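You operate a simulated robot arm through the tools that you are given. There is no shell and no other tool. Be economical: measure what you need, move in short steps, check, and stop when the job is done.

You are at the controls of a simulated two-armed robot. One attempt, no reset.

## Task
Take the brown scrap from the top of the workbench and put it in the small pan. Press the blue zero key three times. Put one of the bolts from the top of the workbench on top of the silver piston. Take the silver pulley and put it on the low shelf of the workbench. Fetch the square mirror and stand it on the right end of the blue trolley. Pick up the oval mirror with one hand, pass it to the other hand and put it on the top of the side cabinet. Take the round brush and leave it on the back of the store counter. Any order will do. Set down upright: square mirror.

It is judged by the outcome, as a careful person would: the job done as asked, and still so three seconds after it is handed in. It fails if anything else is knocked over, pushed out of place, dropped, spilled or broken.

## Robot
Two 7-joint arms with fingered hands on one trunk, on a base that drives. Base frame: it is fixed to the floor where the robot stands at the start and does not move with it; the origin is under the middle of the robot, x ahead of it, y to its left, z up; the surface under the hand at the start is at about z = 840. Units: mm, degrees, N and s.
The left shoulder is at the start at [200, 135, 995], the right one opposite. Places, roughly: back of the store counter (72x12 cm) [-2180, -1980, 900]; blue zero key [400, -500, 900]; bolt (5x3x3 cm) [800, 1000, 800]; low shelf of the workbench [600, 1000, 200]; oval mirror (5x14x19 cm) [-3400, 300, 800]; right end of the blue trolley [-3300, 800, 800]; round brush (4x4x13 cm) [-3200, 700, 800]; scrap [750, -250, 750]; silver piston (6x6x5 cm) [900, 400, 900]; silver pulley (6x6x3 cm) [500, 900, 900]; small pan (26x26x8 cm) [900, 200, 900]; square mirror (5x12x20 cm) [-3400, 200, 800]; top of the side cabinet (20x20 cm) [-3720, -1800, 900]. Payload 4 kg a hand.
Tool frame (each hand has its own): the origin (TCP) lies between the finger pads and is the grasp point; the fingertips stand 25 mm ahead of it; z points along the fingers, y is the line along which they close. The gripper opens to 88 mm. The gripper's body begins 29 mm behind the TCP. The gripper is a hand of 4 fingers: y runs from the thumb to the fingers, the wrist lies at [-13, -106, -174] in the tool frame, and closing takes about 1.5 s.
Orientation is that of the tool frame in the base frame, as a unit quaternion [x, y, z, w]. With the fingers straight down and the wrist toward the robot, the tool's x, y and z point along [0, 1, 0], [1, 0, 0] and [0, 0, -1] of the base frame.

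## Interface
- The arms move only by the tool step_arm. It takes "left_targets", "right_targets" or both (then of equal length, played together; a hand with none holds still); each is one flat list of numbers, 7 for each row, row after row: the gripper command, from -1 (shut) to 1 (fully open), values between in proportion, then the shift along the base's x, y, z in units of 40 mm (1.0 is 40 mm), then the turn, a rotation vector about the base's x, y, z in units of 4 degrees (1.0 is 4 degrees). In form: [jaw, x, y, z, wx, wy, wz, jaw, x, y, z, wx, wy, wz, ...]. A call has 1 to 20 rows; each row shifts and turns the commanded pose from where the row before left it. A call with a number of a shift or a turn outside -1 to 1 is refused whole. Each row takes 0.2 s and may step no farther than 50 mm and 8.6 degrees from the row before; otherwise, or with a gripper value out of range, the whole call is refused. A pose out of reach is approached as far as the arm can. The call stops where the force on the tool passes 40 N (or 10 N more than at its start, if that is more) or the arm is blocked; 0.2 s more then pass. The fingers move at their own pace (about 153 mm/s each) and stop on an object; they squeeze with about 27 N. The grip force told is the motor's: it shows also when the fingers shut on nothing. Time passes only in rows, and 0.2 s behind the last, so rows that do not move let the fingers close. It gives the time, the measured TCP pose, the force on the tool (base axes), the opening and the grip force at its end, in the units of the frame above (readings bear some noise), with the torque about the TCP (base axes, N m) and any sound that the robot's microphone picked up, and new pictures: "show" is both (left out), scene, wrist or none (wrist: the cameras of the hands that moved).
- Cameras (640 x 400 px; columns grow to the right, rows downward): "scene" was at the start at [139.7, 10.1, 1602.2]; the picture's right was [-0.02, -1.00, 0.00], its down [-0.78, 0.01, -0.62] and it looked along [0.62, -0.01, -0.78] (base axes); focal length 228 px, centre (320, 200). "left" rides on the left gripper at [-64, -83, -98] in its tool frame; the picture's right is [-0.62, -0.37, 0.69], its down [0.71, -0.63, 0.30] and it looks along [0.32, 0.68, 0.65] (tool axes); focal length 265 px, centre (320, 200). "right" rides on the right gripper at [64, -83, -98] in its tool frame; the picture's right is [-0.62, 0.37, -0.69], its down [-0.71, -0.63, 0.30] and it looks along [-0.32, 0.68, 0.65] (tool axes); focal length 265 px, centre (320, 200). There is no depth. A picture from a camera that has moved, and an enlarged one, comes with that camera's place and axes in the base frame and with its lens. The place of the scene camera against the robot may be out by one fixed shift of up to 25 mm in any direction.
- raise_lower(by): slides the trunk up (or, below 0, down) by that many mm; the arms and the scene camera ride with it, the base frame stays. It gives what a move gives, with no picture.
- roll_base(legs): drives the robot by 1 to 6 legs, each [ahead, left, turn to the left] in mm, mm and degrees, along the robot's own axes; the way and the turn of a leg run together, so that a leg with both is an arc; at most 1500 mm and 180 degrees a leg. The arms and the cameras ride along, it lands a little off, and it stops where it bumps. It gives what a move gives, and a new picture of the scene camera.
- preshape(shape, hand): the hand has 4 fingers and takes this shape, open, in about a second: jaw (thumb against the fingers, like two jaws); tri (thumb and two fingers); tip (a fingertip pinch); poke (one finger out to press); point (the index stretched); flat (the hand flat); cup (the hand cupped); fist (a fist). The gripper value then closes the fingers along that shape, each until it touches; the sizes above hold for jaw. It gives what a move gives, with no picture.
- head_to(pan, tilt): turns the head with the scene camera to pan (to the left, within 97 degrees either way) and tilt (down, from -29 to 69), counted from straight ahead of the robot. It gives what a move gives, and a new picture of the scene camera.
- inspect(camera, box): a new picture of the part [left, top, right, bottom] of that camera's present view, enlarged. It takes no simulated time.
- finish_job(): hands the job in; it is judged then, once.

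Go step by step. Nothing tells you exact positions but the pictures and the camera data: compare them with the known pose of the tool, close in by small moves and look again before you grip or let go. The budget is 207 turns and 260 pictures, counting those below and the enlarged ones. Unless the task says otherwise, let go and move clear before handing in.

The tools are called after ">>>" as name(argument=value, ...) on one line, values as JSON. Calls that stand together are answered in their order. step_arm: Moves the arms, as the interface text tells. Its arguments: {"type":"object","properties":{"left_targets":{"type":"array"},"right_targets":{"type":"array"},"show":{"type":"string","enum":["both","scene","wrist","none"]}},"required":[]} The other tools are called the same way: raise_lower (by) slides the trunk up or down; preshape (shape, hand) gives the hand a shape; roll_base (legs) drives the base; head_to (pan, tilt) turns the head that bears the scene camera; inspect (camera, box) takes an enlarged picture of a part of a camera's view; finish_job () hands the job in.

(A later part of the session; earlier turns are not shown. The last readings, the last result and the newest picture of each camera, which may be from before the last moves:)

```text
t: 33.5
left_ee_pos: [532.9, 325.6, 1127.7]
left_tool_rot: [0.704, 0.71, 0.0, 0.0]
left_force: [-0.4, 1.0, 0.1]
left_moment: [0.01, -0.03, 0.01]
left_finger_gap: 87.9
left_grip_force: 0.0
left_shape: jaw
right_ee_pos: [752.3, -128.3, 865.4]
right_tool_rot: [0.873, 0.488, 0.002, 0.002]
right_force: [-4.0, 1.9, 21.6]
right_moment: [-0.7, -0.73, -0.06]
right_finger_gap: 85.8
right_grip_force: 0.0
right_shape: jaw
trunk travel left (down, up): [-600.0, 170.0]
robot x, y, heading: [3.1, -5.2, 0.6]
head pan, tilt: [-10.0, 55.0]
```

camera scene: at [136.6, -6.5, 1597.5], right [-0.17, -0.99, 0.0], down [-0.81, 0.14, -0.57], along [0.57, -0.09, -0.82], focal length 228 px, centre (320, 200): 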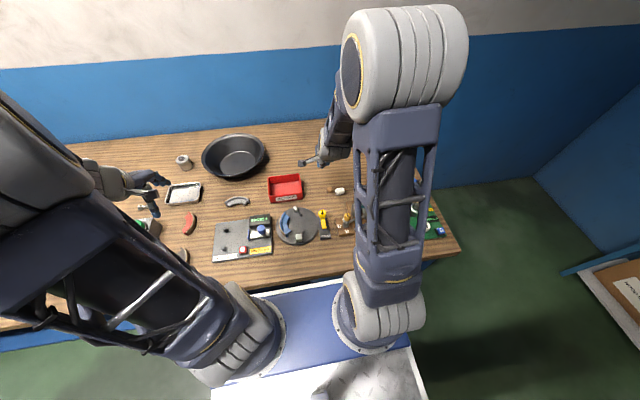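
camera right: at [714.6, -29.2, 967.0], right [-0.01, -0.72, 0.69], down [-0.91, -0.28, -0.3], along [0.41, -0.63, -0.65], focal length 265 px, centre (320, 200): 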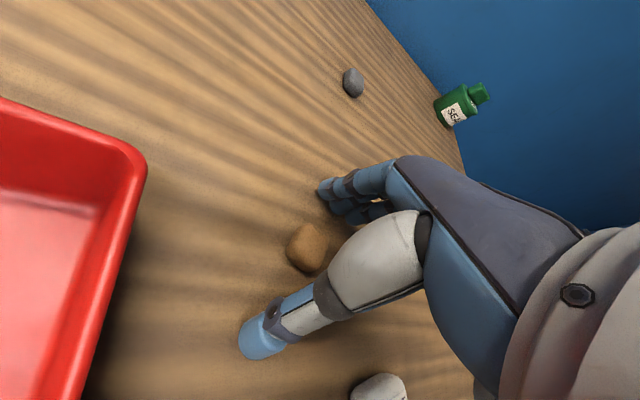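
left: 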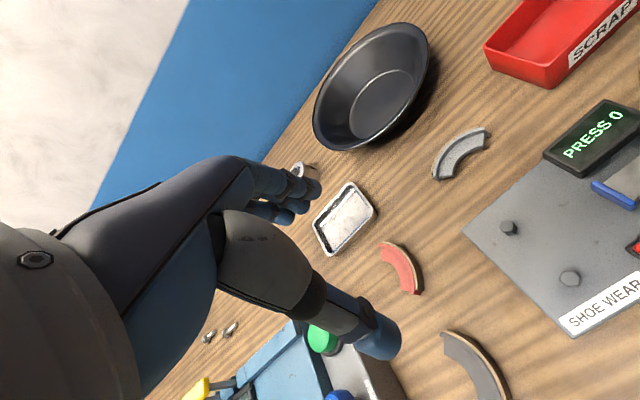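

The table is touched at TCP z≈866. I raise slightly and close.

>>> step_arm(right_targets=[1, 0, 0, 0.2, 0, 0, 0, 0.3, 0, 0, 0, 0, 0, 0, 0, 0, 0, 0, 0, 0, 0, -0.3, 0, 0, 0, 0, 0, 0, -0.5, 0, 0, 0, 0, 0, 0, -1, 0, 0, 0, 0, 0, 0, -1, 0, 0, 0, 0, 0, 0, -1, 0, 0, 0, 0, 0, 0, -1, 0, 0, 0, 0, 0, 0], show="wrist")

>>> inspect(camera="right", box=[240, 140, 400, 340])

```text
t: 35.5
left_ee_pos: [532.5, 324.6, 1127.0]
left_tool_rot: [0.704, 0.71, 0.001, 0.0]
left_force: [-0.4, 0.6, -0.3]
left_moment: [0.03, 0.01, 0.02]
left_finger_gap: 87.5
left_grip_force: 0.0
left_shape: jaw
right_ee_pos: [753.3, -126.5, 868.3]
right_tool_rot: [0.872, 0.489, -0.001, -0.001]
right_force: [-0.1, -0.6, -0.8]
right_moment: [-0.03, 0.0, -0.01]
right_finger_gap: 18.9
right_grip_force: 27.4
right_shape: jaw
trunk travel left (down, up): [-600.0, 170.0]
robot x, y, heading: [1.2, -5.2, 0.5]
head pan, tilt: [-10.0, 55.0]
camera right: at [715.0, -29.4, 967.6], right [-0.01, -0.72, 0.69], down [-0.91, -0.28, -0.3], along [0.41, -0.63, -0.65], focal length 265 px, centre (320, 200)
```

right: 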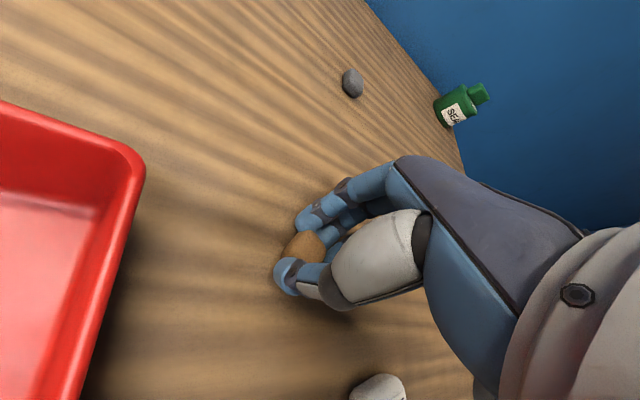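

```text
2.00 times, centred on (320, 240) of right
camera zoom: at [715.0, -29.4, 967.6], right [-0.01, -0.72, 0.69], down [-0.91, -0.28, -0.3], along [0.41, -0.63, -0.65], focal length 531 px, centre (320, 120)
```

zoom: 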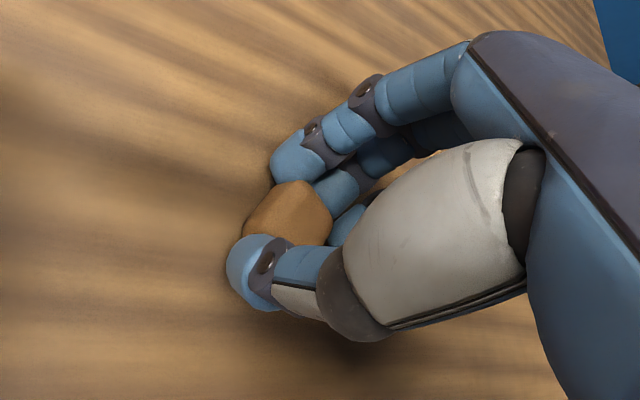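

Now the scrap sits well between thumb and fingers; lift and check.

>>> step_arm(right_targets=[-1, 0, 0, 0.3, 0, 0, 0, -1, 0, 0, 0.6, 0, 0, 0, -1, 0, 0, 0.9, 0, 0, 0, -1, 0, 0, 0.9, 0, 0, 0, -1, 0, 0, 0.9, 0, 0, 0, -1, 0, 0, 0.9, 0, 0, 0], show="wrist")

```text
t: 36.9
left_ee_pos: [533.5, 325.2, 1126.4]
left_tool_rot: [0.704, 0.71, 0.0, 0.001]
left_force: [0.0, 0.5, -0.1]
left_moment: [0.01, 0.0, 0.01]
left_finger_gap: 87.5
left_grip_force: 0.2
left_shape: jaw
right_ee_pos: [752.7, -125.9, 1049.6]
right_tool_rot: [0.873, 0.487, 0.0, 0.0]
right_force: [-0.1, 0.7, 0.5]
right_moment: [0.03, -0.02, -0.02]
right_finger_gap: 19.0
right_grip_force: 27.0
right_shape: jaw
trunk travel left (down, up): [-600.0, 170.0]
robot x, y, heading: [2.7, -6.1, 0.4]
head pan, tilt: [-10.0, 55.0]
camera right: at [714.5, -28.4, 1148.4], right [-0.01, -0.72, 0.69], down [-0.91, -0.28, -0.3], along [0.41, -0.63, -0.65], focal length 265 px, centre (320, 200)
```

right: 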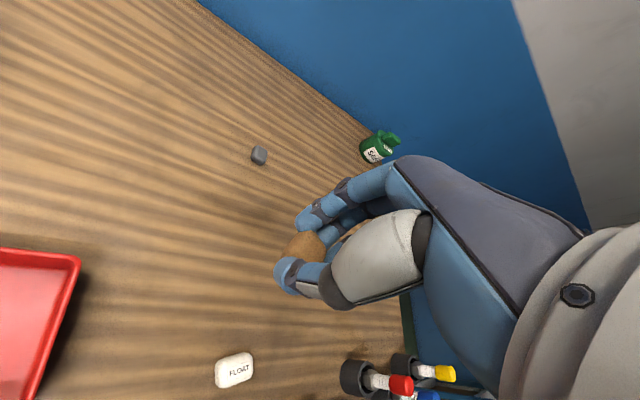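

Held firmly. Driving left toward the pan.

>>> roll_base(legs=[[0, 325, 0]])

>>> step_arm(right_targets=[-1, 0.9, 0.25, 0, 0, 0, 0, -1, 0.9, 0.25, 0, 0, 0, 0, -1, 0.9, 0.25, 0, 0, 0, 0, -1, 0.9, 0.25, 0, 0, 0, 0], show="both")

```text
t: 39.1
left_ee_pos: [530.8, 651.8, 1128.2]
left_tool_rot: [0.704, 0.71, -0.001, -0.001]
left_force: [1.2, -1.2, 1.1]
left_moment: [0.03, 0.01, 0.03]
left_finger_gap: 87.6
left_grip_force: 0.0
left_shape: jaw
right_ee_pos: [749.4, 201.4, 1049.9]
right_tool_rot: [0.872, 0.489, 0.0, 0.0]
right_force: [0.7, -0.7, -0.1]
right_moment: [0.03, -0.01, 0.0]
right_finger_gap: 18.9
right_grip_force: 26.8
right_shape: jaw
trunk travel left (down, up): [-600.0, 170.0]
robot x, y, heading: [-4.2, 322.7, 0.5]
head pan, tilt: [-10.0, 55.0]
camera scene: at [133.9, 321.0, 1597.5], right [-0.17, -0.99, 0.0], down [-0.81, 0.14, -0.57], along [0.57, -0.09, -0.82], focal length 228 px, centre (320, 200)
```

scene: 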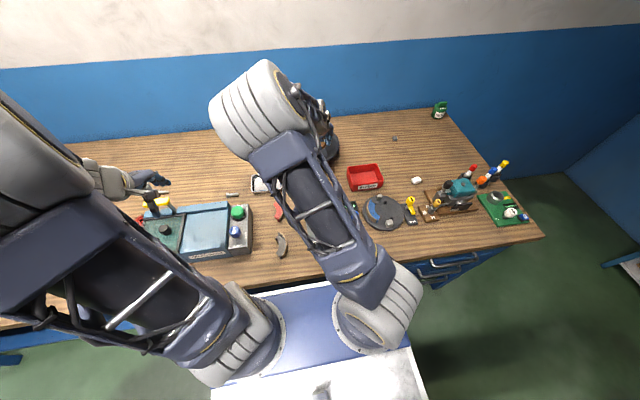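

```text
t: 40.1
left_ee_pos: [530.2, 652.4, 1126.7]
left_tool_rot: [0.704, 0.71, 0.0, 0.0]
left_force: [-0.2, 0.2, 0.1]
left_moment: [0.02, -0.02, 0.01]
left_finger_gap: 87.6
left_grip_force: 0.1
left_shape: jaw
right_ee_pos: [890.9, 243.3, 1047.3]
right_tool_rot: [0.873, 0.488, 0.0, 0.0]
right_force: [-0.6, 0.5, 0.2]
right_moment: [0.0, 0.0, 0.0]
right_finger_gap: 19.0
right_grip_force: 27.0
right_shape: jaw
trunk travel left (down, up): [-600.0, 170.0]
robot x, y, heading: [-6.7, 320.7, 0.4]
head pan, tilt: [-10.0, 55.0]
camera scene: at [133.6, 320.9, 1597.6], right [-0.17, -0.99, 0.0], down [-0.81, 0.14, -0.57], along [0.57, -0.09, -0.82], focal length 228 px, centre (320, 200)
camera right: at [854.1, 340.6, 1146.5], right [-0.01, -0.72, 0.69], down [-0.91, -0.28, -0.3], along [0.41, -0.63, -0.65], focal length 265 px, centre (320, 200)
```

scene: 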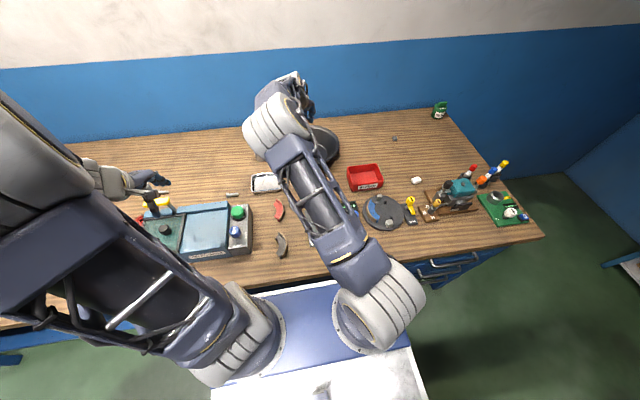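
right: 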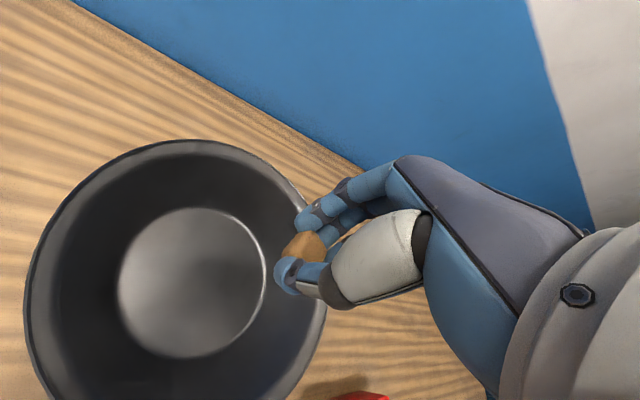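

The hand is over the pan (centre about (892,231)). Lower into it and release.

>>> step_arm(right_targets=[-1, 0, -0.25, -0.9, 0, 0, 0, -1, 0, 0, -0.9, 0, 0, 0, -1, 0, 0, -0.9, 0, 0, 0, -1, 0, 0, -0.9, 0, 0, 0, -1, 0, 0, -0.5, 0, 0, 0], show="wrist")

```text
t: 41.3
left_ee_pos: [530.4, 653.4, 1126.6]
left_tool_rot: [0.704, 0.71, 0.0, -0.001]
left_force: [0.2, -0.2, 0.3]
left_moment: [0.0, 0.01, 0.0]
left_finger_gap: 87.7
left_grip_force: 0.0
left_shape: jaw
right_ee_pos: [894.7, 234.3, 884.1]
right_tool_rot: [0.872, 0.489, 0.0, 0.0]
right_force: [0.7, -0.2, 0.7]
right_moment: [0.01, -0.02, -0.02]
right_finger_gap: 18.6
right_grip_force: 26.8
right_shape: jaw
trunk travel left (down, up): [-600.0, 170.0]
robot x, y, heading: [-2.3, 319.0, 0.5]
head pan, tilt: [-10.0, 55.0]
camera right: at [856.1, 331.1, 982.6], right [-0.01, -0.72, 0.69], down [-0.91, -0.28, -0.3], along [0.41, -0.63, -0.65], focal length 265 px, centre (320, 200)
```

right: 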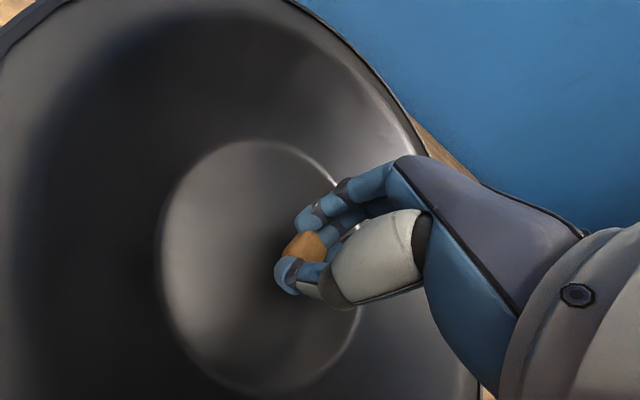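

>>> step_arm(right_targets=[-1, 0, 0, -0.15, 0, 0, 0, -0.3, 0, 0, 0, 0, 0, 0, 0, 0, 0, 0, 0, 0, 0, 0.2, 0, 0, 0, 0, 0, 0, 0.2, 0, 0, 0, 0, 0, 0, 0.2, 0, 0, 0.5, 0, 0, 0, 0.2, 0, 0, 0.9, 0, 0, 0, 0.2, 0, 0, 0.9, 0, 0, 0, 0.2, 0, 0, 0.9, 0, 0, 0, 0.2, 0, 0, 0.9, 0, 0, 0], show="wrist")

```text
t: 43.5
left_ee_pos: [530.1, 653.0, 1126.8]
left_tool_rot: [0.704, 0.71, -0.001, 0.001]
left_force: [-0.1, 0.7, -0.5]
left_moment: [0.04, 0.03, 0.0]
left_finger_gap: 87.4
left_grip_force: 0.1
left_shape: jaw
right_ee_pos: [892.3, 229.0, 1044.5]
right_tool_rot: [0.873, 0.488, 0.0, -0.001]
right_force: [-0.2, -0.3, -0.3]
right_moment: [0.02, -0.01, 0.03]
right_finger_gap: 52.6
right_grip_force: 0.1
right_shape: jaw
trunk travel left (down, up): [-600.0, 170.0]
robot x, y, heading: [-0.7, 321.5, 0.5]
head pan, tilt: [-10.0, 55.0]
camera right: at [854.4, 327.7, 1143.2], right [-0.01, -0.72, 0.69], down [-0.91, -0.28, -0.3], along [0.41, -0.63, -0.65], focal length 265 px, centre (320, 200)
```

right: 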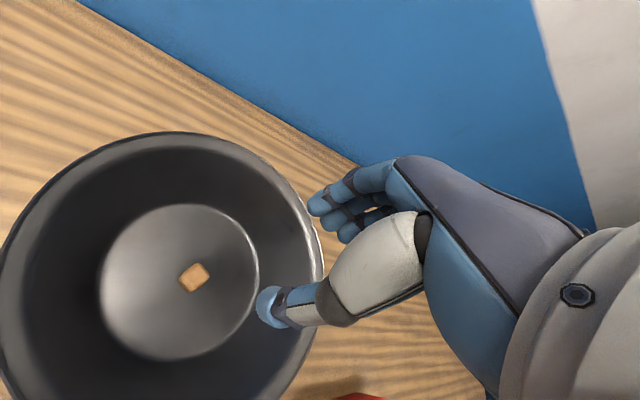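

The scrap is in the pan. Next the bolt near the tray at about (735,582): I retract the right hand and bring the left hand over it.

>>> step_arm(right_targets=[0.2, -0.8, -0.3, 0.3, 0, 0, 1, 0.2, -0.8, -0.3, 0.3, 0, 0, 1, 0.2, -0.8, -0.3, 0.3, 0, 0, 1, 0.2, -0.8, -0.3, 0.3, 0, 0, 1, 0.2, -0.8, -0.3, 0.3, 0, 0, 1, 0.2, -0.8, -0.3, 0.3, 0, 0, 1, 0.2, 0, 0, 0, 0, 0, 1, 0.2, 0, 0, 0, 0, 0, 1], left_targets=[1, 0.85, -0.3, 0, 0, 0, 0, 1, 0.85, -0.3, 0, 0, 0, 0, 1, 0.85, -0.3, 0, 0, 0, 0, 1, 0.85, -0.3, 0, 0, 0, 0, 1, 0.85, -0.3, -0.3, 0, 0, 0, 1, 0.85, -0.3, -0.5, 0, 0, 0, 1, 0, 0, -0.9, 0, 0, 0, 1, 0, 0, -0.9, 0, 0, 0], show="both")

>>> head_to(pan=15, tilt=50)

```text
t: 45.3
left_ee_pos: [733.3, 581.2, 1023.0]
left_tool_rot: [0.703, 0.711, -0.001, 0.0]
left_force: [-0.2, -0.6, 0.0]
left_moment: [-0.04, -0.01, -0.01]
left_finger_gap: 87.8
left_grip_force: 0.1
left_shape: jaw
right_ee_pos: [701.8, 158.2, 1116.0]
right_tool_rot: [0.704, 0.71, 0.0, 0.0]
right_force: [0.2, 0.6, 0.4]
right_moment: [0.06, 0.0, 0.0]
right_finger_gap: 52.3
right_grip_force: 0.1
right_shape: jaw
trunk travel left (down, up): [-600.0, 170.0]
robot x, y, heading: [-2.1, 320.1, 0.1]
head pan, tilt: [-10.0, 55.0]
camera scene: at [133.7, 320.8, 1597.6], right [-0.17, -0.99, 0.0], down [-0.81, 0.14, -0.57], along [0.57, -0.09, -0.82], focal length 228 px, centre (320, 200)
camera right: at [616.9, 221.8, 1215.1], right [0.37, -0.62, 0.69], down [-0.62, -0.72, -0.3], along [0.69, -0.32, -0.65], focal length 265 px, centre (320, 200)
camera left: at [650.4, 517.0, 1120.9], right [-0.36, -0.62, -0.69], down [-0.64, 0.71, -0.3], along [0.68, 0.33, -0.65], focal length 265 px, centre (320, 200)
```

scene: 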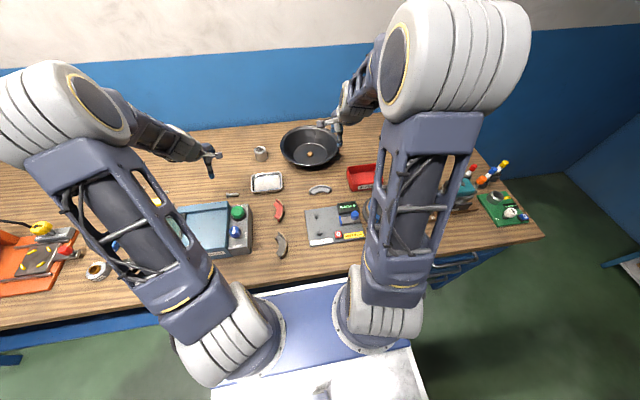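
right: 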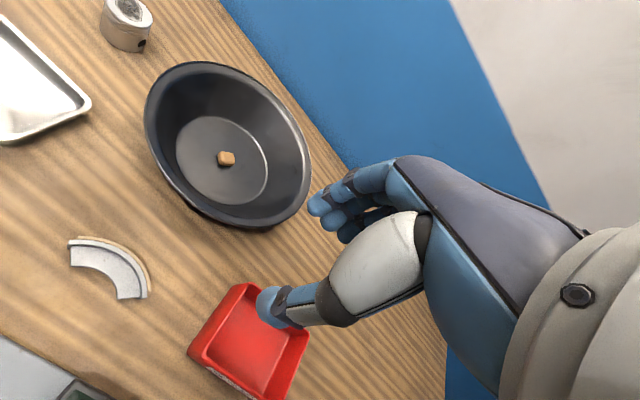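
left: 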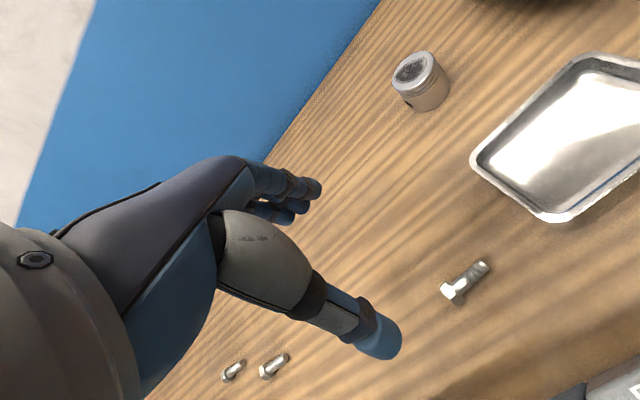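

```text
t: 46.2
left_ee_pos: [734.0, 582.1, 1022.7]
left_tool_rot: [0.704, 0.71, 0.0, 0.0]
left_force: [-0.3, -0.8, -0.9]
left_moment: [0.05, 0.0, 0.01]
left_finger_gap: 87.6
left_grip_force: 0.1
left_shape: jaw
right_ee_pos: [701.0, 160.4, 1117.0]
right_tool_rot: [0.704, 0.71, 0.0, -0.001]
right_force: [0.7, -0.6, 0.0]
right_moment: [0.04, 0.01, -0.02]
right_finger_gap: 52.3
right_grip_force: 0.0
right_shape: jaw
trunk travel left (down, up): [-600.0, 170.0]
robot x, y, heading: [-1.8, 321.0, 0.6]
head pan, tilt: [15.0, 50.0]
camera scene: at [137.0, 353.3, 1604.0], right [0.27, -0.96, 0.0], down [-0.74, -0.2, -0.64], along [0.62, 0.17, -0.77], focal length 228 px, centre (320, 200)
```

scene: 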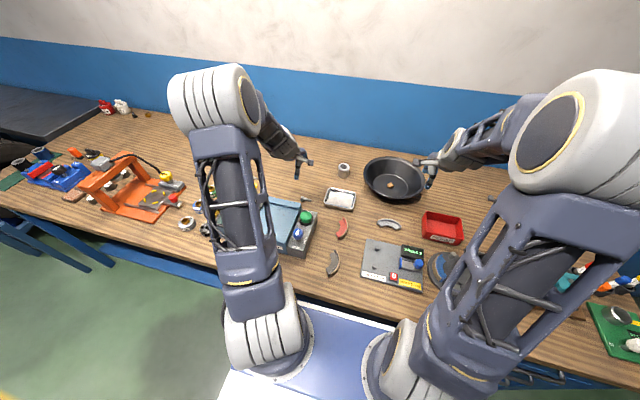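

Bolt at (719,567) lying along y; piston at about (918,444). I check the piston top and lower over the bolt.

>>> inspect(camera="left", box=[380, 40, 500, 120])

>>> inspect(camera="left", box=[420, 240, 520, 320])

>>> step_arm(left_targets=[1, -0.18, -0.18, -0.8, 0, 0, 0, 1, -0.18, -0.18, -0.8, 0, 0, 0, 1, 0, 0, -0.8, 0, 0, 0], show="wrist")

```text
5.00 times, centred on (440, 80) of left
camera zoom: at [650.4, 517.4, 1121.2], right [-0.36, -0.62, -0.69], down [-0.64, 0.71, -0.3], along [0.68, 0.33, -0.65], focal length 1327 px, centre (-280, 800)
```

zoom: 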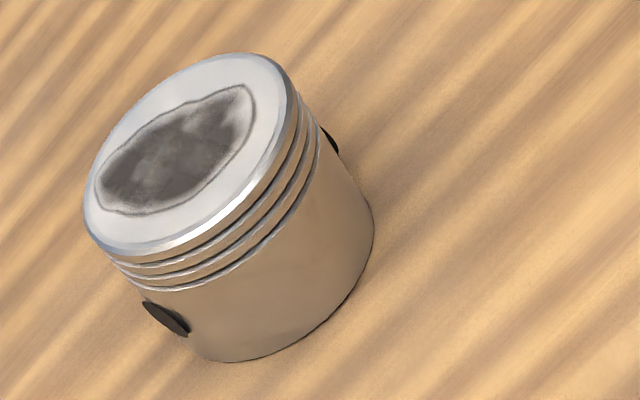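

```text
5.00 times, centred on (470, 280) of left
camera zoom: at [650.4, 517.4, 1121.2], right [-0.36, -0.62, -0.69], down [-0.64, 0.71, -0.3], along [0.68, 0.33, -0.65], focal length 1327 px, centre (-430, -200)
```

zoom: 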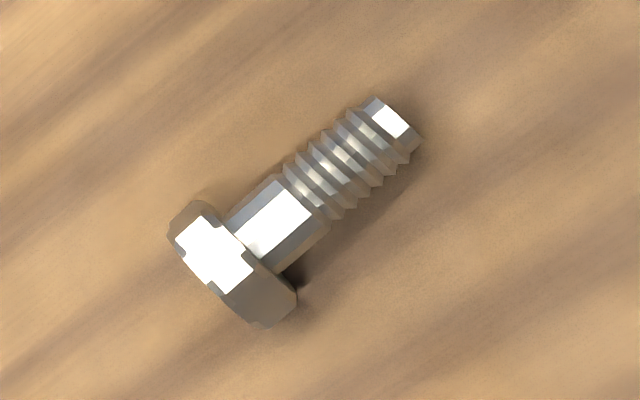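

```text
t: 47.0
left_ee_pos: [721.5, 567.3, 927.3]
left_tool_rot: [0.705, 0.709, 0.001, 0.001]
left_force: [0.3, -0.9, 0.0]
left_moment: [-0.01, 0.01, -0.05]
left_finger_gap: 87.7
left_grip_force: 0.1
left_shape: jaw
right_ee_pos: [701.1, 159.6, 1117.1]
right_tool_rot: [0.704, 0.71, 0.0, 0.0]
right_force: [-0.3, -0.1, 0.4]
right_moment: [-0.02, 0.01, 0.02]
right_finger_gap: 52.5
right_grip_force: 0.0
right_shape: jaw
trunk travel left (down, up): [-600.0, 170.0]
robot x, y, heading: [0.1, 316.6, 0.7]
head pan, tilt: [15.0, 50.0]
camera left: at [637.0, 502.9, 1025.3], right [-0.36, -0.62, -0.69], down [-0.64, 0.71, -0.3], along [0.68, 0.33, -0.65], focal length 265 px, centre (320, 200)
```

left: 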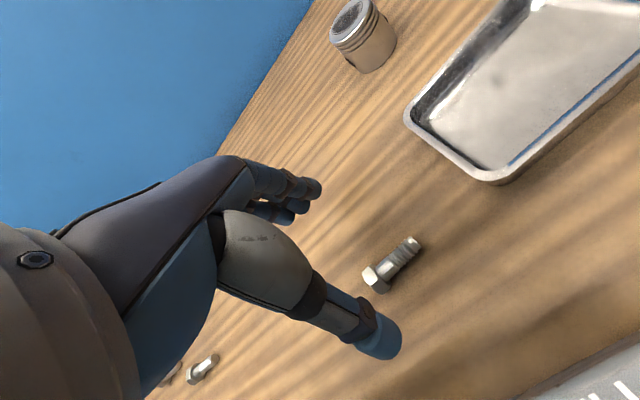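

Descending to the bolt and gripping.

>>> step_arm(left_targets=[1, -0.05, 0, -0.7, 0, 0, 0, 1, 0, 0, -0.5, 0, 0, 0, 1, 0, 0, -0.27, 0, 0, 0, 0.2, 0, 0, 0, 0, 0, 0, -0.3, 0, 0, 0, 0, 0, 0, -1, 0, 0, 0, 0, 0, 0, -1, 0, 0, 0, 0, 0, 0, -1, 0, 0, 0, 0, 0, 0, -1, 0, 0, 0, 0, 0, 0, -1, 0, 0, 0, 0, 0, 0], show="wrist")

```text
t: 49.2
left_ee_pos: [718.6, 566.8, 870.2]
left_tool_rot: [0.704, 0.711, 0.0, 0.0]
left_force: [0.5, 0.5, 0.6]
left_moment: [-0.03, -0.01, -0.01]
left_finger_gap: 5.8
left_grip_force: 27.5
left_shape: jaw
right_ee_pos: [701.4, 159.0, 1115.6]
right_tool_rot: [0.704, 0.71, 0.0, 0.001]
right_force: [-0.2, 0.6, 0.1]
right_moment: [0.01, 0.0, -0.02]
right_finger_gap: 52.2
right_grip_force: 0.1
right_shape: jaw
trunk travel left (down, up): [-600.0, 170.0]
robot x, y, heading: [-2.9, 319.7, 0.4]
head pan, tilt: [15.0, 50.0]
camera left: at [634.2, 501.0, 966.7], right [-0.36, -0.62, -0.69], down [-0.64, 0.71, -0.3], along [0.68, 0.33, -0.65], focal length 265 px, centre (320, 200)
```

left: 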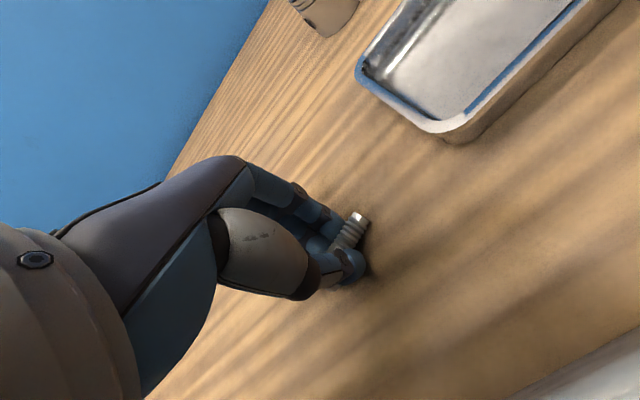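

>>> step_arm(left_targets=[-1, 0, 0, 0.3, 0, 0, 0, -1, 0, 0, 0.6, 0, 0, 0, -1, 0, 0, 0.9, 0, 0, 0, -1, 0, 0, 0.9, 0, 0, 0], show="wrist")

>>> inspect(camera="left", box=[240, 140, 420, 320])

```text
t: 50.2
left_ee_pos: [719.8, 564.8, 976.9]
left_tool_rot: [0.704, 0.71, -0.001, -0.001]
left_force: [-1.0, 0.3, -0.8]
left_moment: [-0.01, -0.02, 0.01]
left_finger_gap: 5.6
left_grip_force: 26.8
left_shape: jaw
right_ee_pos: [701.6, 159.1, 1115.2]
right_tool_rot: [0.704, 0.71, 0.0, 0.001]
right_force: [-0.4, 0.9, -0.6]
right_moment: [0.01, 0.03, 0.02]
right_finger_gap: 52.4
right_grip_force: 0.1
right_shape: jaw
trunk travel left (down, up): [-600.0, 170.0]
robot x, y, heading: [0.5, 319.6, 0.4]
head pan, tilt: [15.0, 50.0]
camera left: at [636.4, 499.7, 1074.8], right [-0.36, -0.62, -0.69], down [-0.64, 0.71, -0.3], along [0.68, 0.33, -0.65], focal length 265 px, centre (320, 200)
```

left: 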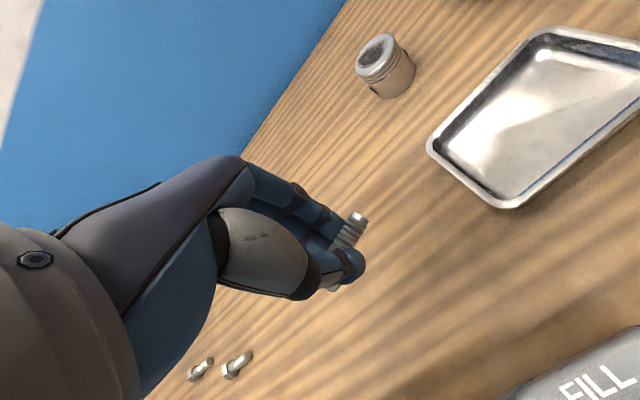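

```text
2.22 times, centred on (330, 230) of left
camera zoom: at [636.4, 499.7, 1074.8], right [-0.36, -0.62, -0.69], down [-0.64, 0.71, -0.3], along [0.68, 0.33, -0.65], focal length 590 px, centre (298, 133)
```

zoom: 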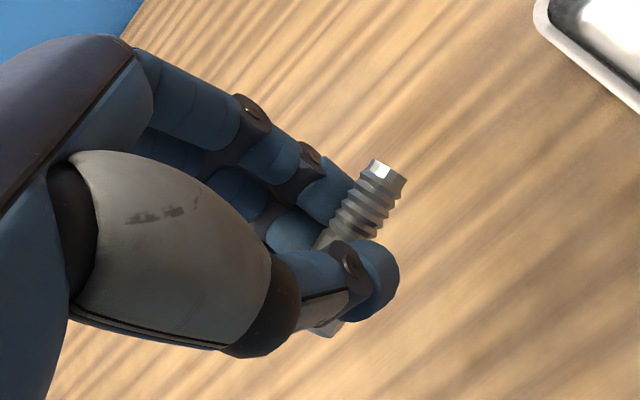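

Bolt held level. Moving over the piston.

>>> step_arm(left_targets=[-1, 0.8, -0.5, 0, 0, 0, 0, -1, 0.8, -0.5, 0, 0, 0, 0, -1, 0.8, -0.5, 0, 0, 0, 0, -1, 0.8, -0.5, 0, 0, 0, 0, -1, 0.8, -0.5, 0, 0, 0, 0, -1, 0.9, -0.5, 0, 0, 0, 0], show="both")

>>> inspect(camera="left", box=[220, 120, 420, 320])

>>> inspect(camera="right", box=[0, 0, 320, 200])

```text
t: 51.6
left_ee_pos: [912.6, 447.3, 975.7]
left_tool_rot: [0.704, 0.71, 0.0, -0.001]
left_force: [-0.2, 0.2, 0.1]
left_moment: [0.02, 0.0, -0.02]
left_finger_gap: 5.7
left_grip_force: 27.2
left_shape: jaw
right_ee_pos: [702.2, 159.4, 1116.2]
right_tool_rot: [0.704, 0.71, 0.0, 0.0]
right_force: [-0.4, 0.0, 0.8]
right_moment: [-0.03, 0.02, 0.0]
right_finger_gap: 52.6
right_grip_force: 0.2
right_shape: jaw
trunk travel left (down, up): [-600.0, 170.0]
robot x, y, heading: [-2.6, 320.7, 0.3]
head pan, tilt: [15.0, 50.0]
camera scene: at [136.8, 353.6, 1604.1], right [0.27, -0.96, 0.0], down [-0.74, -0.2, -0.64], along [0.62, 0.17, -0.77], focal length 228 px, centre (320, 200)
camera left: at [829.0, 381.3, 1073.5], right [-0.36, -0.62, -0.69], down [-0.64, 0.71, -0.3], along [0.68, 0.33, -0.65], focal length 265 px, centre (320, 200)
```

scene: 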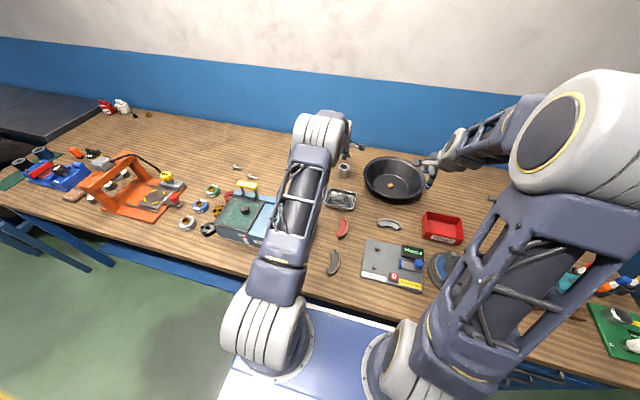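
left: 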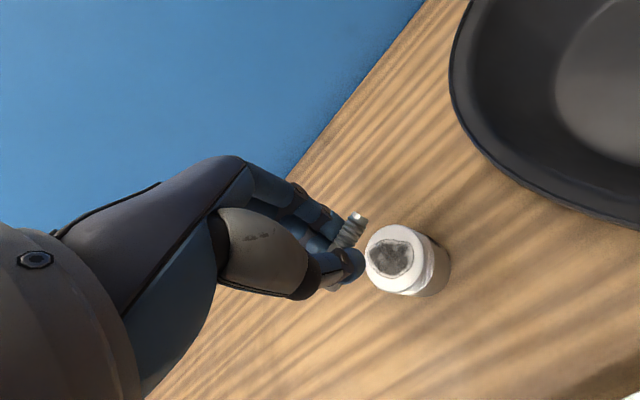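

```text
2.00 times, centred on (320, 220) of left
camera zoom: at [829.0, 381.3, 1073.5], right [-0.36, -0.62, -0.69], down [-0.64, 0.71, -0.3], along [0.68, 0.33, -0.65], focal length 531 px, centre (320, 160)
```

zoom: 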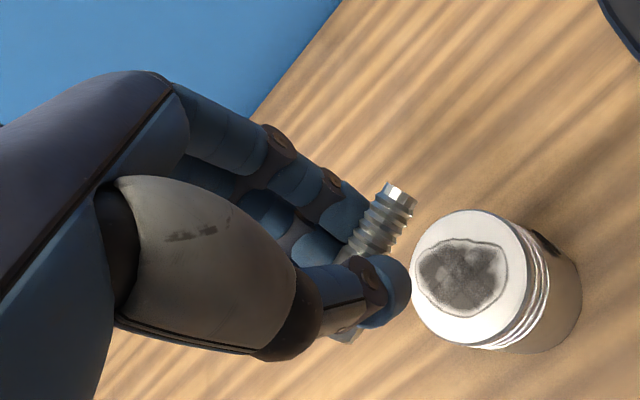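

```text
2.00 times, centred on (160, 100) of right
camera zoom: at [617.1, 222.5, 1215.0], right [0.37, -0.62, 0.69], down [-0.62, -0.72, -0.3], along [0.69, -0.32, -0.65], focal length 531 px, centre (640, 400)
```

zoom: 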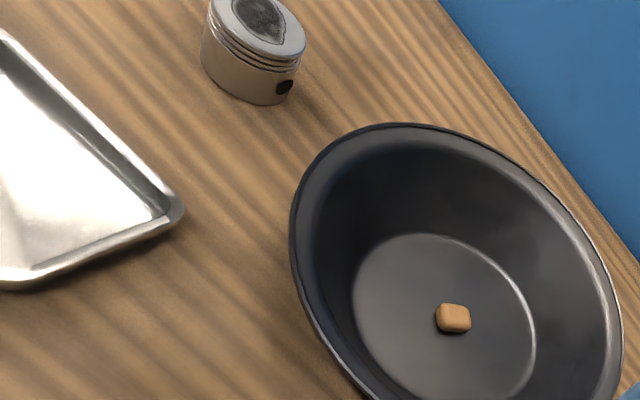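

>>> step_arm(left_targets=[-1, 0.08, -0.12, -0.6, 0, 0, 0, -1, 0, 0, -0.6, 0, 0, 0, -1, 0, 0, 0, 0, 0, 0], show="wrist")

>>> inspect(camera="left", box=[220, 120, 420, 320])

```text
t: 52.4
left_ee_pos: [916.4, 440.6, 928.3]
left_tool_rot: [0.704, 0.71, -0.001, 0.0]
left_force: [-0.5, 0.4, 0.5]
left_moment: [-0.01, 0.04, 0.0]
left_finger_gap: 5.8
left_grip_force: 26.8
left_shape: jaw
right_ee_pos: [701.9, 157.6, 1115.9]
right_tool_rot: [0.704, 0.71, 0.0, 0.0]
right_force: [0.3, 0.8, 0.1]
right_moment: [0.01, -0.01, -0.01]
right_finger_gap: 52.8
right_grip_force: 0.0
right_shape: jaw
trunk travel left (down, up): [-600.0, 170.0]
robot x, y, heading: [-1.7, 322.8, 0.5]
head pan, tilt: [15.0, 50.0]
camera left: at [831.5, 375.3, 1026.4], right [-0.36, -0.62, -0.69], down [-0.64, 0.71, -0.3], along [0.68, 0.33, -0.65], focal length 265 px, centre (320, 200)
```

left: 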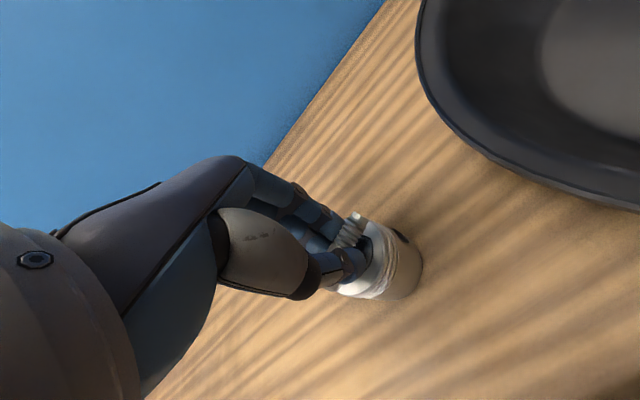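

```text
2.00 times, centred on (320, 220) of left
camera zoom: at [831.5, 375.3, 1026.4], right [-0.36, -0.62, -0.69], down [-0.64, 0.71, -0.3], along [0.68, 0.33, -0.65], focal length 531 px, centre (320, 160)
```

zoom: 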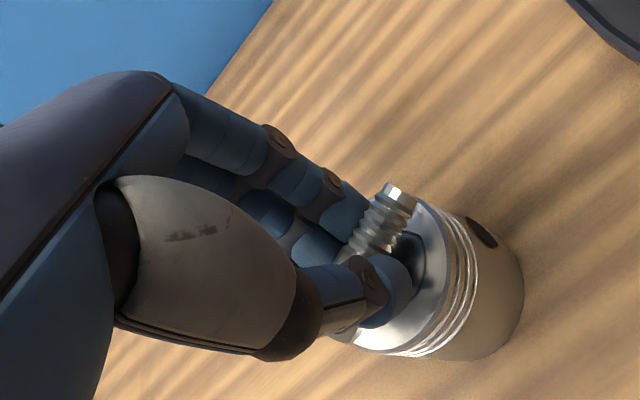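

>>> step_arm(left_targets=[-1, 0, 0, -0.1, 0, 0, 0, -1, 0, 0, -0.05, 0, 0, 0, -1, 0, 0, 0, 0, 0, 0], show="none")

>>> step_arm(left_targets=[-1, 0, 0, -0.05, 0, 0, 0, -1, 0, 0, 0, 0, 0, 0], show="none")

>>> step_arm(left_targets=[-1, 0, 0, -0.05, 0, 0, 0, -1, 0, 0, 0, 0, 0, 0], show="wrist")

```text
t: 53.2
left_ee_pos: [917.0, 442.0, 922.0]
left_tool_rot: [0.705, 0.71, 0.0, 0.0]
left_force: [-0.3, 0.3, -0.4]
left_moment: [0.01, -0.02, -0.02]
left_finger_gap: 5.9
left_grip_force: 27.2
left_shape: jaw
right_ee_pos: [701.8, 160.0, 1116.3]
right_tool_rot: [0.704, 0.71, 0.0, 0.0]
right_force: [0.3, -0.3, -0.1]
right_moment: [0.01, 0.01, -0.03]
right_finger_gap: 52.6
right_grip_force: 0.0
right_shape: jaw
trunk travel left (down, up): [-600.0, 170.0]
robot x, y, heading: [-3.6, 321.8, 0.4]
head pan, tilt: [15.0, 50.0]
```

```text
t: 53.8
left_ee_pos: [916.5, 442.2, 919.1]
left_tool_rot: [0.704, 0.71, -0.001, 0.0]
left_force: [0.5, 0.3, -0.1]
left_moment: [0.02, -0.02, -0.03]
left_finger_gap: 5.7
left_grip_force: 27.1
left_shape: jaw
right_ee_pos: [701.2, 158.3, 1116.0]
right_tool_rot: [0.704, 0.71, 0.0, 0.0]
right_force: [-0.4, 0.8, 0.3]
right_moment: [-0.01, -0.03, 0.01]
right_finger_gap: 52.6
right_grip_force: 0.1
right_shape: jaw
trunk travel left (down, up): [-600.0, 170.0]
robot x, y, heading: [-4.4, 321.1, 0.4]
head pan, tilt: [15.0, 50.0]
```

```text
t: 54.4
left_ee_pos: [917.0, 440.6, 917.2]
left_tool_rot: [0.704, 0.711, 0.0, 0.0]
left_force: [0.1, -0.3, 1.0]
left_moment: [0.03, 0.0, -0.03]
left_finger_gap: 5.8
left_grip_force: 27.2
left_shape: jaw
right_ee_pos: [701.0, 159.7, 1116.5]
right_tool_rot: [0.703, 0.711, 0.0, 0.0]
right_force: [0.3, -0.4, 0.3]
right_moment: [0.0, -0.02, -0.01]
right_finger_gap: 52.1
right_grip_force: 0.1
right_shape: jaw
trunk travel left (down, up): [-600.0, 170.0]
robot x, y, heading: [-2.7, 321.5, 0.8]
head pan, tilt: [15.0, 50.0]
camera left: at [832.6, 375.9, 1016.1], right [-0.36, -0.62, -0.69], down [-0.64, 0.71, -0.3], along [0.68, 0.33, -0.65], focal length 265 px, centre (320, 200)
```

left: 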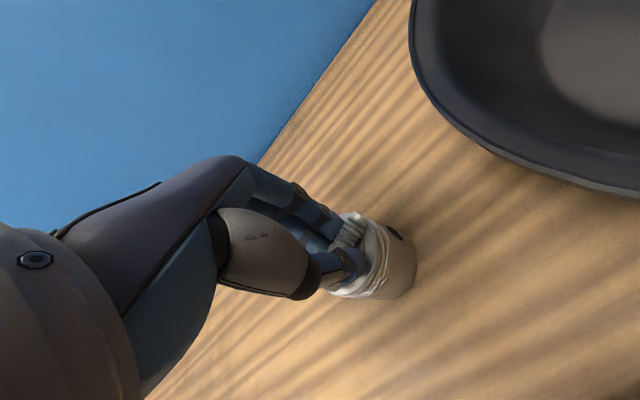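

>>> step_arm(left_targets=[-1, 0, 0, -0.05, 0, 0, 0, -1, 0, 0, 0, 0, 0, 0], show="none")

>>> step_arm(left_targets=[-1, 0, 0, -0.05, 0, 0, 0, -1, 0, 0, 0, 0, 0, 0], show="none")

>>> inspect(camera="left", box=[280, 160, 440, 320])

```text
t: 55.0
left_ee_pos: [915.7, 442.1, 917.8]
left_tool_rot: [0.704, 0.71, 0.002, 0.001]
left_force: [-1.2, 0.6, 10.6]
left_moment: [0.05, 0.01, -0.01]
left_finger_gap: 6.1
left_grip_force: 26.6
left_shape: jaw
right_ee_pos: [701.7, 159.7, 1116.8]
right_tool_rot: [0.704, 0.71, 0.0, 0.0]
right_force: [1.1, 1.1, 0.1]
right_moment: [0.0, 0.0, 0.02]
right_finger_gap: 52.2
right_grip_force: 0.0
right_shape: jaw
trunk travel left (down, up): [-600.0, 170.0]
robot x, y, heading: [0.6, 320.9, 0.6]
head pan, tilt: [15.0, 50.0]
```

```text
t: 55.6
left_ee_pos: [917.2, 441.5, 916.5]
left_tool_rot: [0.704, 0.71, 0.002, 0.002]
left_force: [-4.6, -1.8, 25.4]
left_moment: [-0.02, 0.11, -0.06]
left_finger_gap: 6.6
left_grip_force: 26.9
left_shape: jaw
right_ee_pos: [702.9, 159.0, 1117.8]
right_tool_rot: [0.704, 0.71, 0.001, 0.0]
right_force: [0.4, -0.6, -0.9]
right_moment: [-0.01, -0.02, -0.01]
right_finger_gap: 52.7
right_grip_force: 0.1
right_shape: jaw
trunk travel left (down, up): [-600.0, 170.0]
robot x, y, heading: [-2.2, 321.6, 0.8]
head pan, tilt: [15.0, 50.0]
```

```text
2.50 times, centred on (360, 240) of left
camera zoom: at [833.1, 376.3, 1013.8], right [-0.36, -0.62, -0.69], down [-0.63, 0.71, -0.31], along [0.68, 0.33, -0.65], focal length 664 px, centre (220, 100)
```

zoom: 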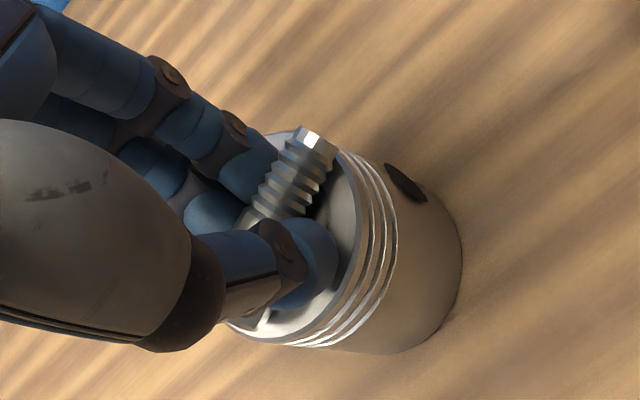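

Contact reached. I ease the pressure and open gradually, then lift.

>>> step_arm(left_targets=[-1, 0, 0, 0.06, 0, 0, 0, -0.85, 0, 0, 0, 0, 0, 0, -0.7, 0, 0, 0, 0, 0, 0, -0.55, 0, 0, 0, 0, 0, 0, -0.4, 0, 0, 0, 0, 0, 0, -0.2, 0, 0, 0, 0, 0, 0, 0, 0, 0, 0, 0, 0, 0, 0.2, 0, 0, 0, 0, 0, 0, 0.2, 0, 0, 0, 0, 0, 0], show="wrist")

```text
t: 57.6
left_ee_pos: [915.9, 443.4, 915.9]
left_tool_rot: [0.704, 0.71, -0.001, 0.0]
left_force: [-0.4, -0.2, 1.2]
left_moment: [-0.02, 0.0, 0.01]
left_finger_gap: 52.4
left_grip_force: 0.2
left_shape: jaw
right_ee_pos: [700.4, 159.0, 1115.6]
right_tool_rot: [0.704, 0.71, 0.0, 0.0]
right_force: [0.2, 0.6, -0.1]
right_moment: [0.02, 0.02, -0.02]
right_finger_gap: 52.7
right_grip_force: 0.1
right_shape: jaw
trunk travel left (down, up): [-600.0, 170.0]
robot x, y, heading: [-2.3, 321.3, 0.5]
head pan, tilt: [15.0, 50.0]
camera left: at [832.4, 376.6, 1013.6], right [-0.36, -0.62, -0.69], down [-0.64, 0.71, -0.3], along [0.68, 0.33, -0.65], focal length 265 px, centre (320, 200)
```

left: 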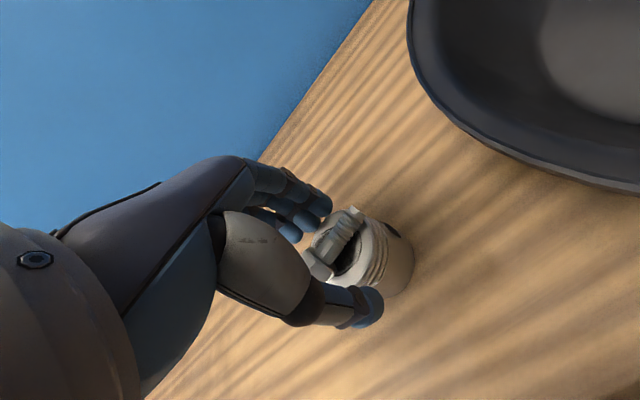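

>>> step_arm(left_targets=[0.3, 0, 0, 0.3, 0, 0, 0, 0.3, 0, 0, 0.6, 0, 0, 0, 0.3, 0, 0, 0.9, 0, 0, 0, 0.3, 0, 0, 0.9, 0, 0, 0, 0.3, 0, 0, 0.9, 0, 0, 0], show="wrist")

>>> inspect(camera="left", box=[360, 180, 520, 300])

```text
t: 58.8
left_ee_pos: [914.8, 441.7, 1059.4]
left_tool_rot: [0.704, 0.71, -0.001, -0.001]
left_force: [0.1, 0.7, 0.7]
left_moment: [0.0, 0.0, -0.02]
left_finger_gap: 56.7
left_grip_force: 0.1
left_shape: jaw
right_ee_pos: [702.4, 158.9, 1116.8]
right_tool_rot: [0.704, 0.71, 0.0, 0.0]
right_force: [-0.8, 0.9, 0.2]
right_moment: [-0.02, 0.0, -0.02]
right_finger_gap: 52.7
right_grip_force: 0.0
right_shape: jaw
trunk travel left (down, up): [-600.0, 170.0]
robot x, y, heading: [-3.4, 320.2, 0.4]
head pan, tilt: [15.0, 50.0]
camera left: at [831.4, 375.9, 1157.7], right [-0.36, -0.62, -0.69], down [-0.64, 0.71, -0.3], along [0.68, 0.33, -0.65], focal length 265 px, centre (320, 200)
```

left: 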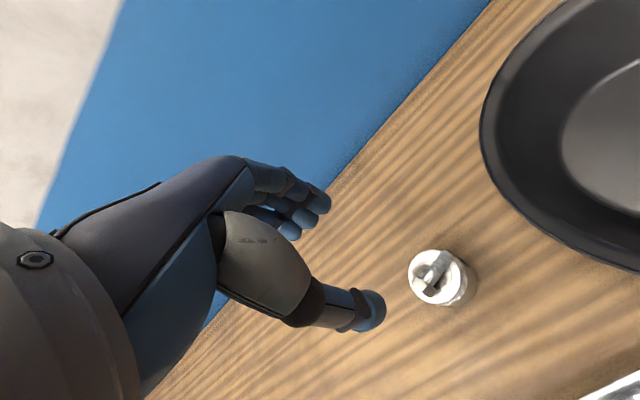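

```text
3.33 times, centred on (440, 240) of left
camera zoom: at [831.4, 375.9, 1157.7], right [-0.36, -0.62, -0.69], down [-0.64, 0.71, -0.3], along [0.68, 0.33, -0.65], focal length 885 px, centre (-80, 67)
```

zoom: 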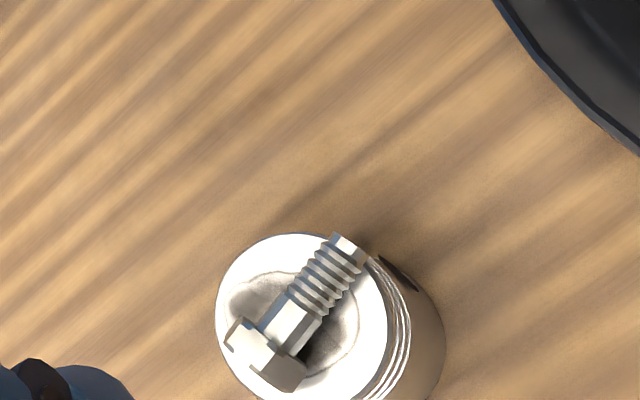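

The bolt lies on the piston. I pull the left hand back and look for the silver pulley.

>>> step_arm(left_targets=[0.3, -0.9, 0.5, 0.3, 0, 0, 0, 0.3, -0.9, 0.5, 0.3, 0, 0, 0, 0.3, -0.9, 0.5, 0.3, 0, 0, 0, 0.3, -0.9, 0.5, 0.3, 0, 0, 0, 0.3, -0.9, 0.5, 0.3, 0, 0, 0, 0.3, -0.9, 0, 0.3, 0, 0, 0, 0.3, -0.9, 0, 0.3, 0, 0, 0, 0.3, -0.9, 0, 0.3, 0, 0, 0], show="none")

>>> roll_base(legs=[[0, 300, 0]])

>>> head_to(pan=45, tilt=50)

```text
t: 60.6
left_ee_pos: [628.4, 540.7, 1156.9]
left_tool_rot: [0.704, 0.71, 0.001, 0.0]
left_force: [-0.8, -1.4, 0.7]
left_moment: [0.01, 0.02, 0.0]
left_finger_gap: 56.7
left_grip_force: 0.0
left_shape: jaw
right_ee_pos: [702.3, 158.2, 1116.5]
right_tool_rot: [0.704, 0.71, 0.0, 0.0]
right_force: [-0.3, 0.1, 0.2]
right_moment: [0.0, 0.02, 0.02]
right_finger_gap: 52.2
right_grip_force: 0.1
right_shape: jaw
trunk travel left (down, up): [-600.0, 170.0]
robot x, y, heading: [0.3, 319.4, 0.4]
head pan, tilt: [15.0, 50.0]
```

```text
t: 62.6
left_ee_pos: [628.0, 838.1, 1155.2]
left_tool_rot: [0.707, 0.707, 0.0, 0.0]
left_force: [-0.1, -0.6, 0.3]
left_moment: [-0.02, 0.0, 0.03]
left_finger_gap: 56.7
left_grip_force: 0.1
left_shape: jaw
right_ee_pos: [698.4, 454.7, 1115.7]
right_tool_rot: [0.707, 0.707, 0.0, 0.0]
right_force: [0.0, 0.2, -0.1]
right_moment: [0.0, -0.03, -0.02]
right_finger_gap: 52.4
right_grip_force: 0.0
right_shape: jaw
trunk travel left (down, up): [-600.0, 170.0]
robot x, y, heading: [-1.3, 621.5, 0.2]
head pan, tilt: [15.0, 50.0]
camera scene: at [135.8, 654.2, 1604.1], right [0.26, -0.97, 0.0], down [-0.74, -0.2, -0.64], along [0.62, 0.17, -0.77], focal length 228 px, centre (320, 200)
```

scene: 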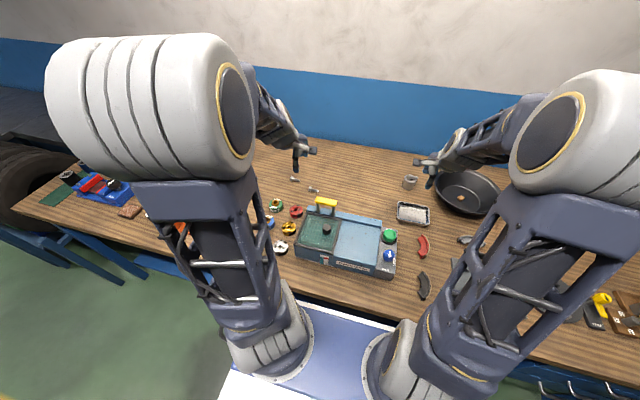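

```text
t: 63.6
left_ee_pos: [629.2, 837.7, 1156.1]
left_tool_rot: [0.707, 0.707, 0.0, 0.0]
left_force: [0.1, 0.8, 0.5]
left_moment: [-0.03, -0.02, 0.0]
left_finger_gap: 56.9
left_grip_force: 0.0
left_shape: jaw
right_ee_pos: [698.9, 454.6, 1116.9]
right_tool_rot: [0.708, 0.707, 0.0, 0.0]
right_force: [0.4, -0.1, 0.5]
right_moment: [-0.05, -0.03, -0.07]
right_finger_gap: 52.3
right_grip_force: 0.1
right_shape: jaw
trunk travel left (down, up): [-600.0, 170.0]
robot x, y, heading: [-0.5, 622.1, 0.1]
head pan, tilt: [45.0, 50.0]
camera scene: at [115.9, 688.7, 1604.1], right [0.71, -0.71, 0.0], down [-0.54, -0.54, -0.64], along [0.45, 0.45, -0.77], focal length 228 px, centre (320, 200)
```

scene: 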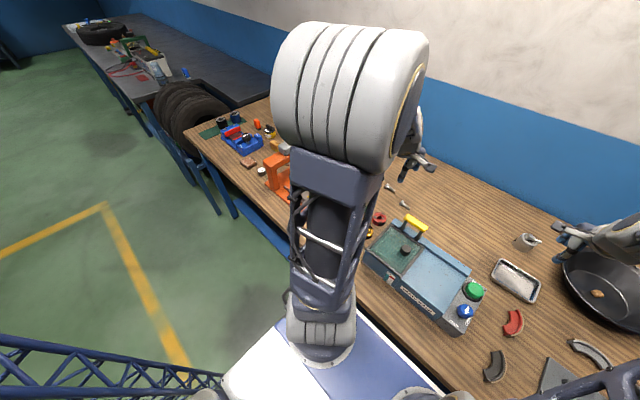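

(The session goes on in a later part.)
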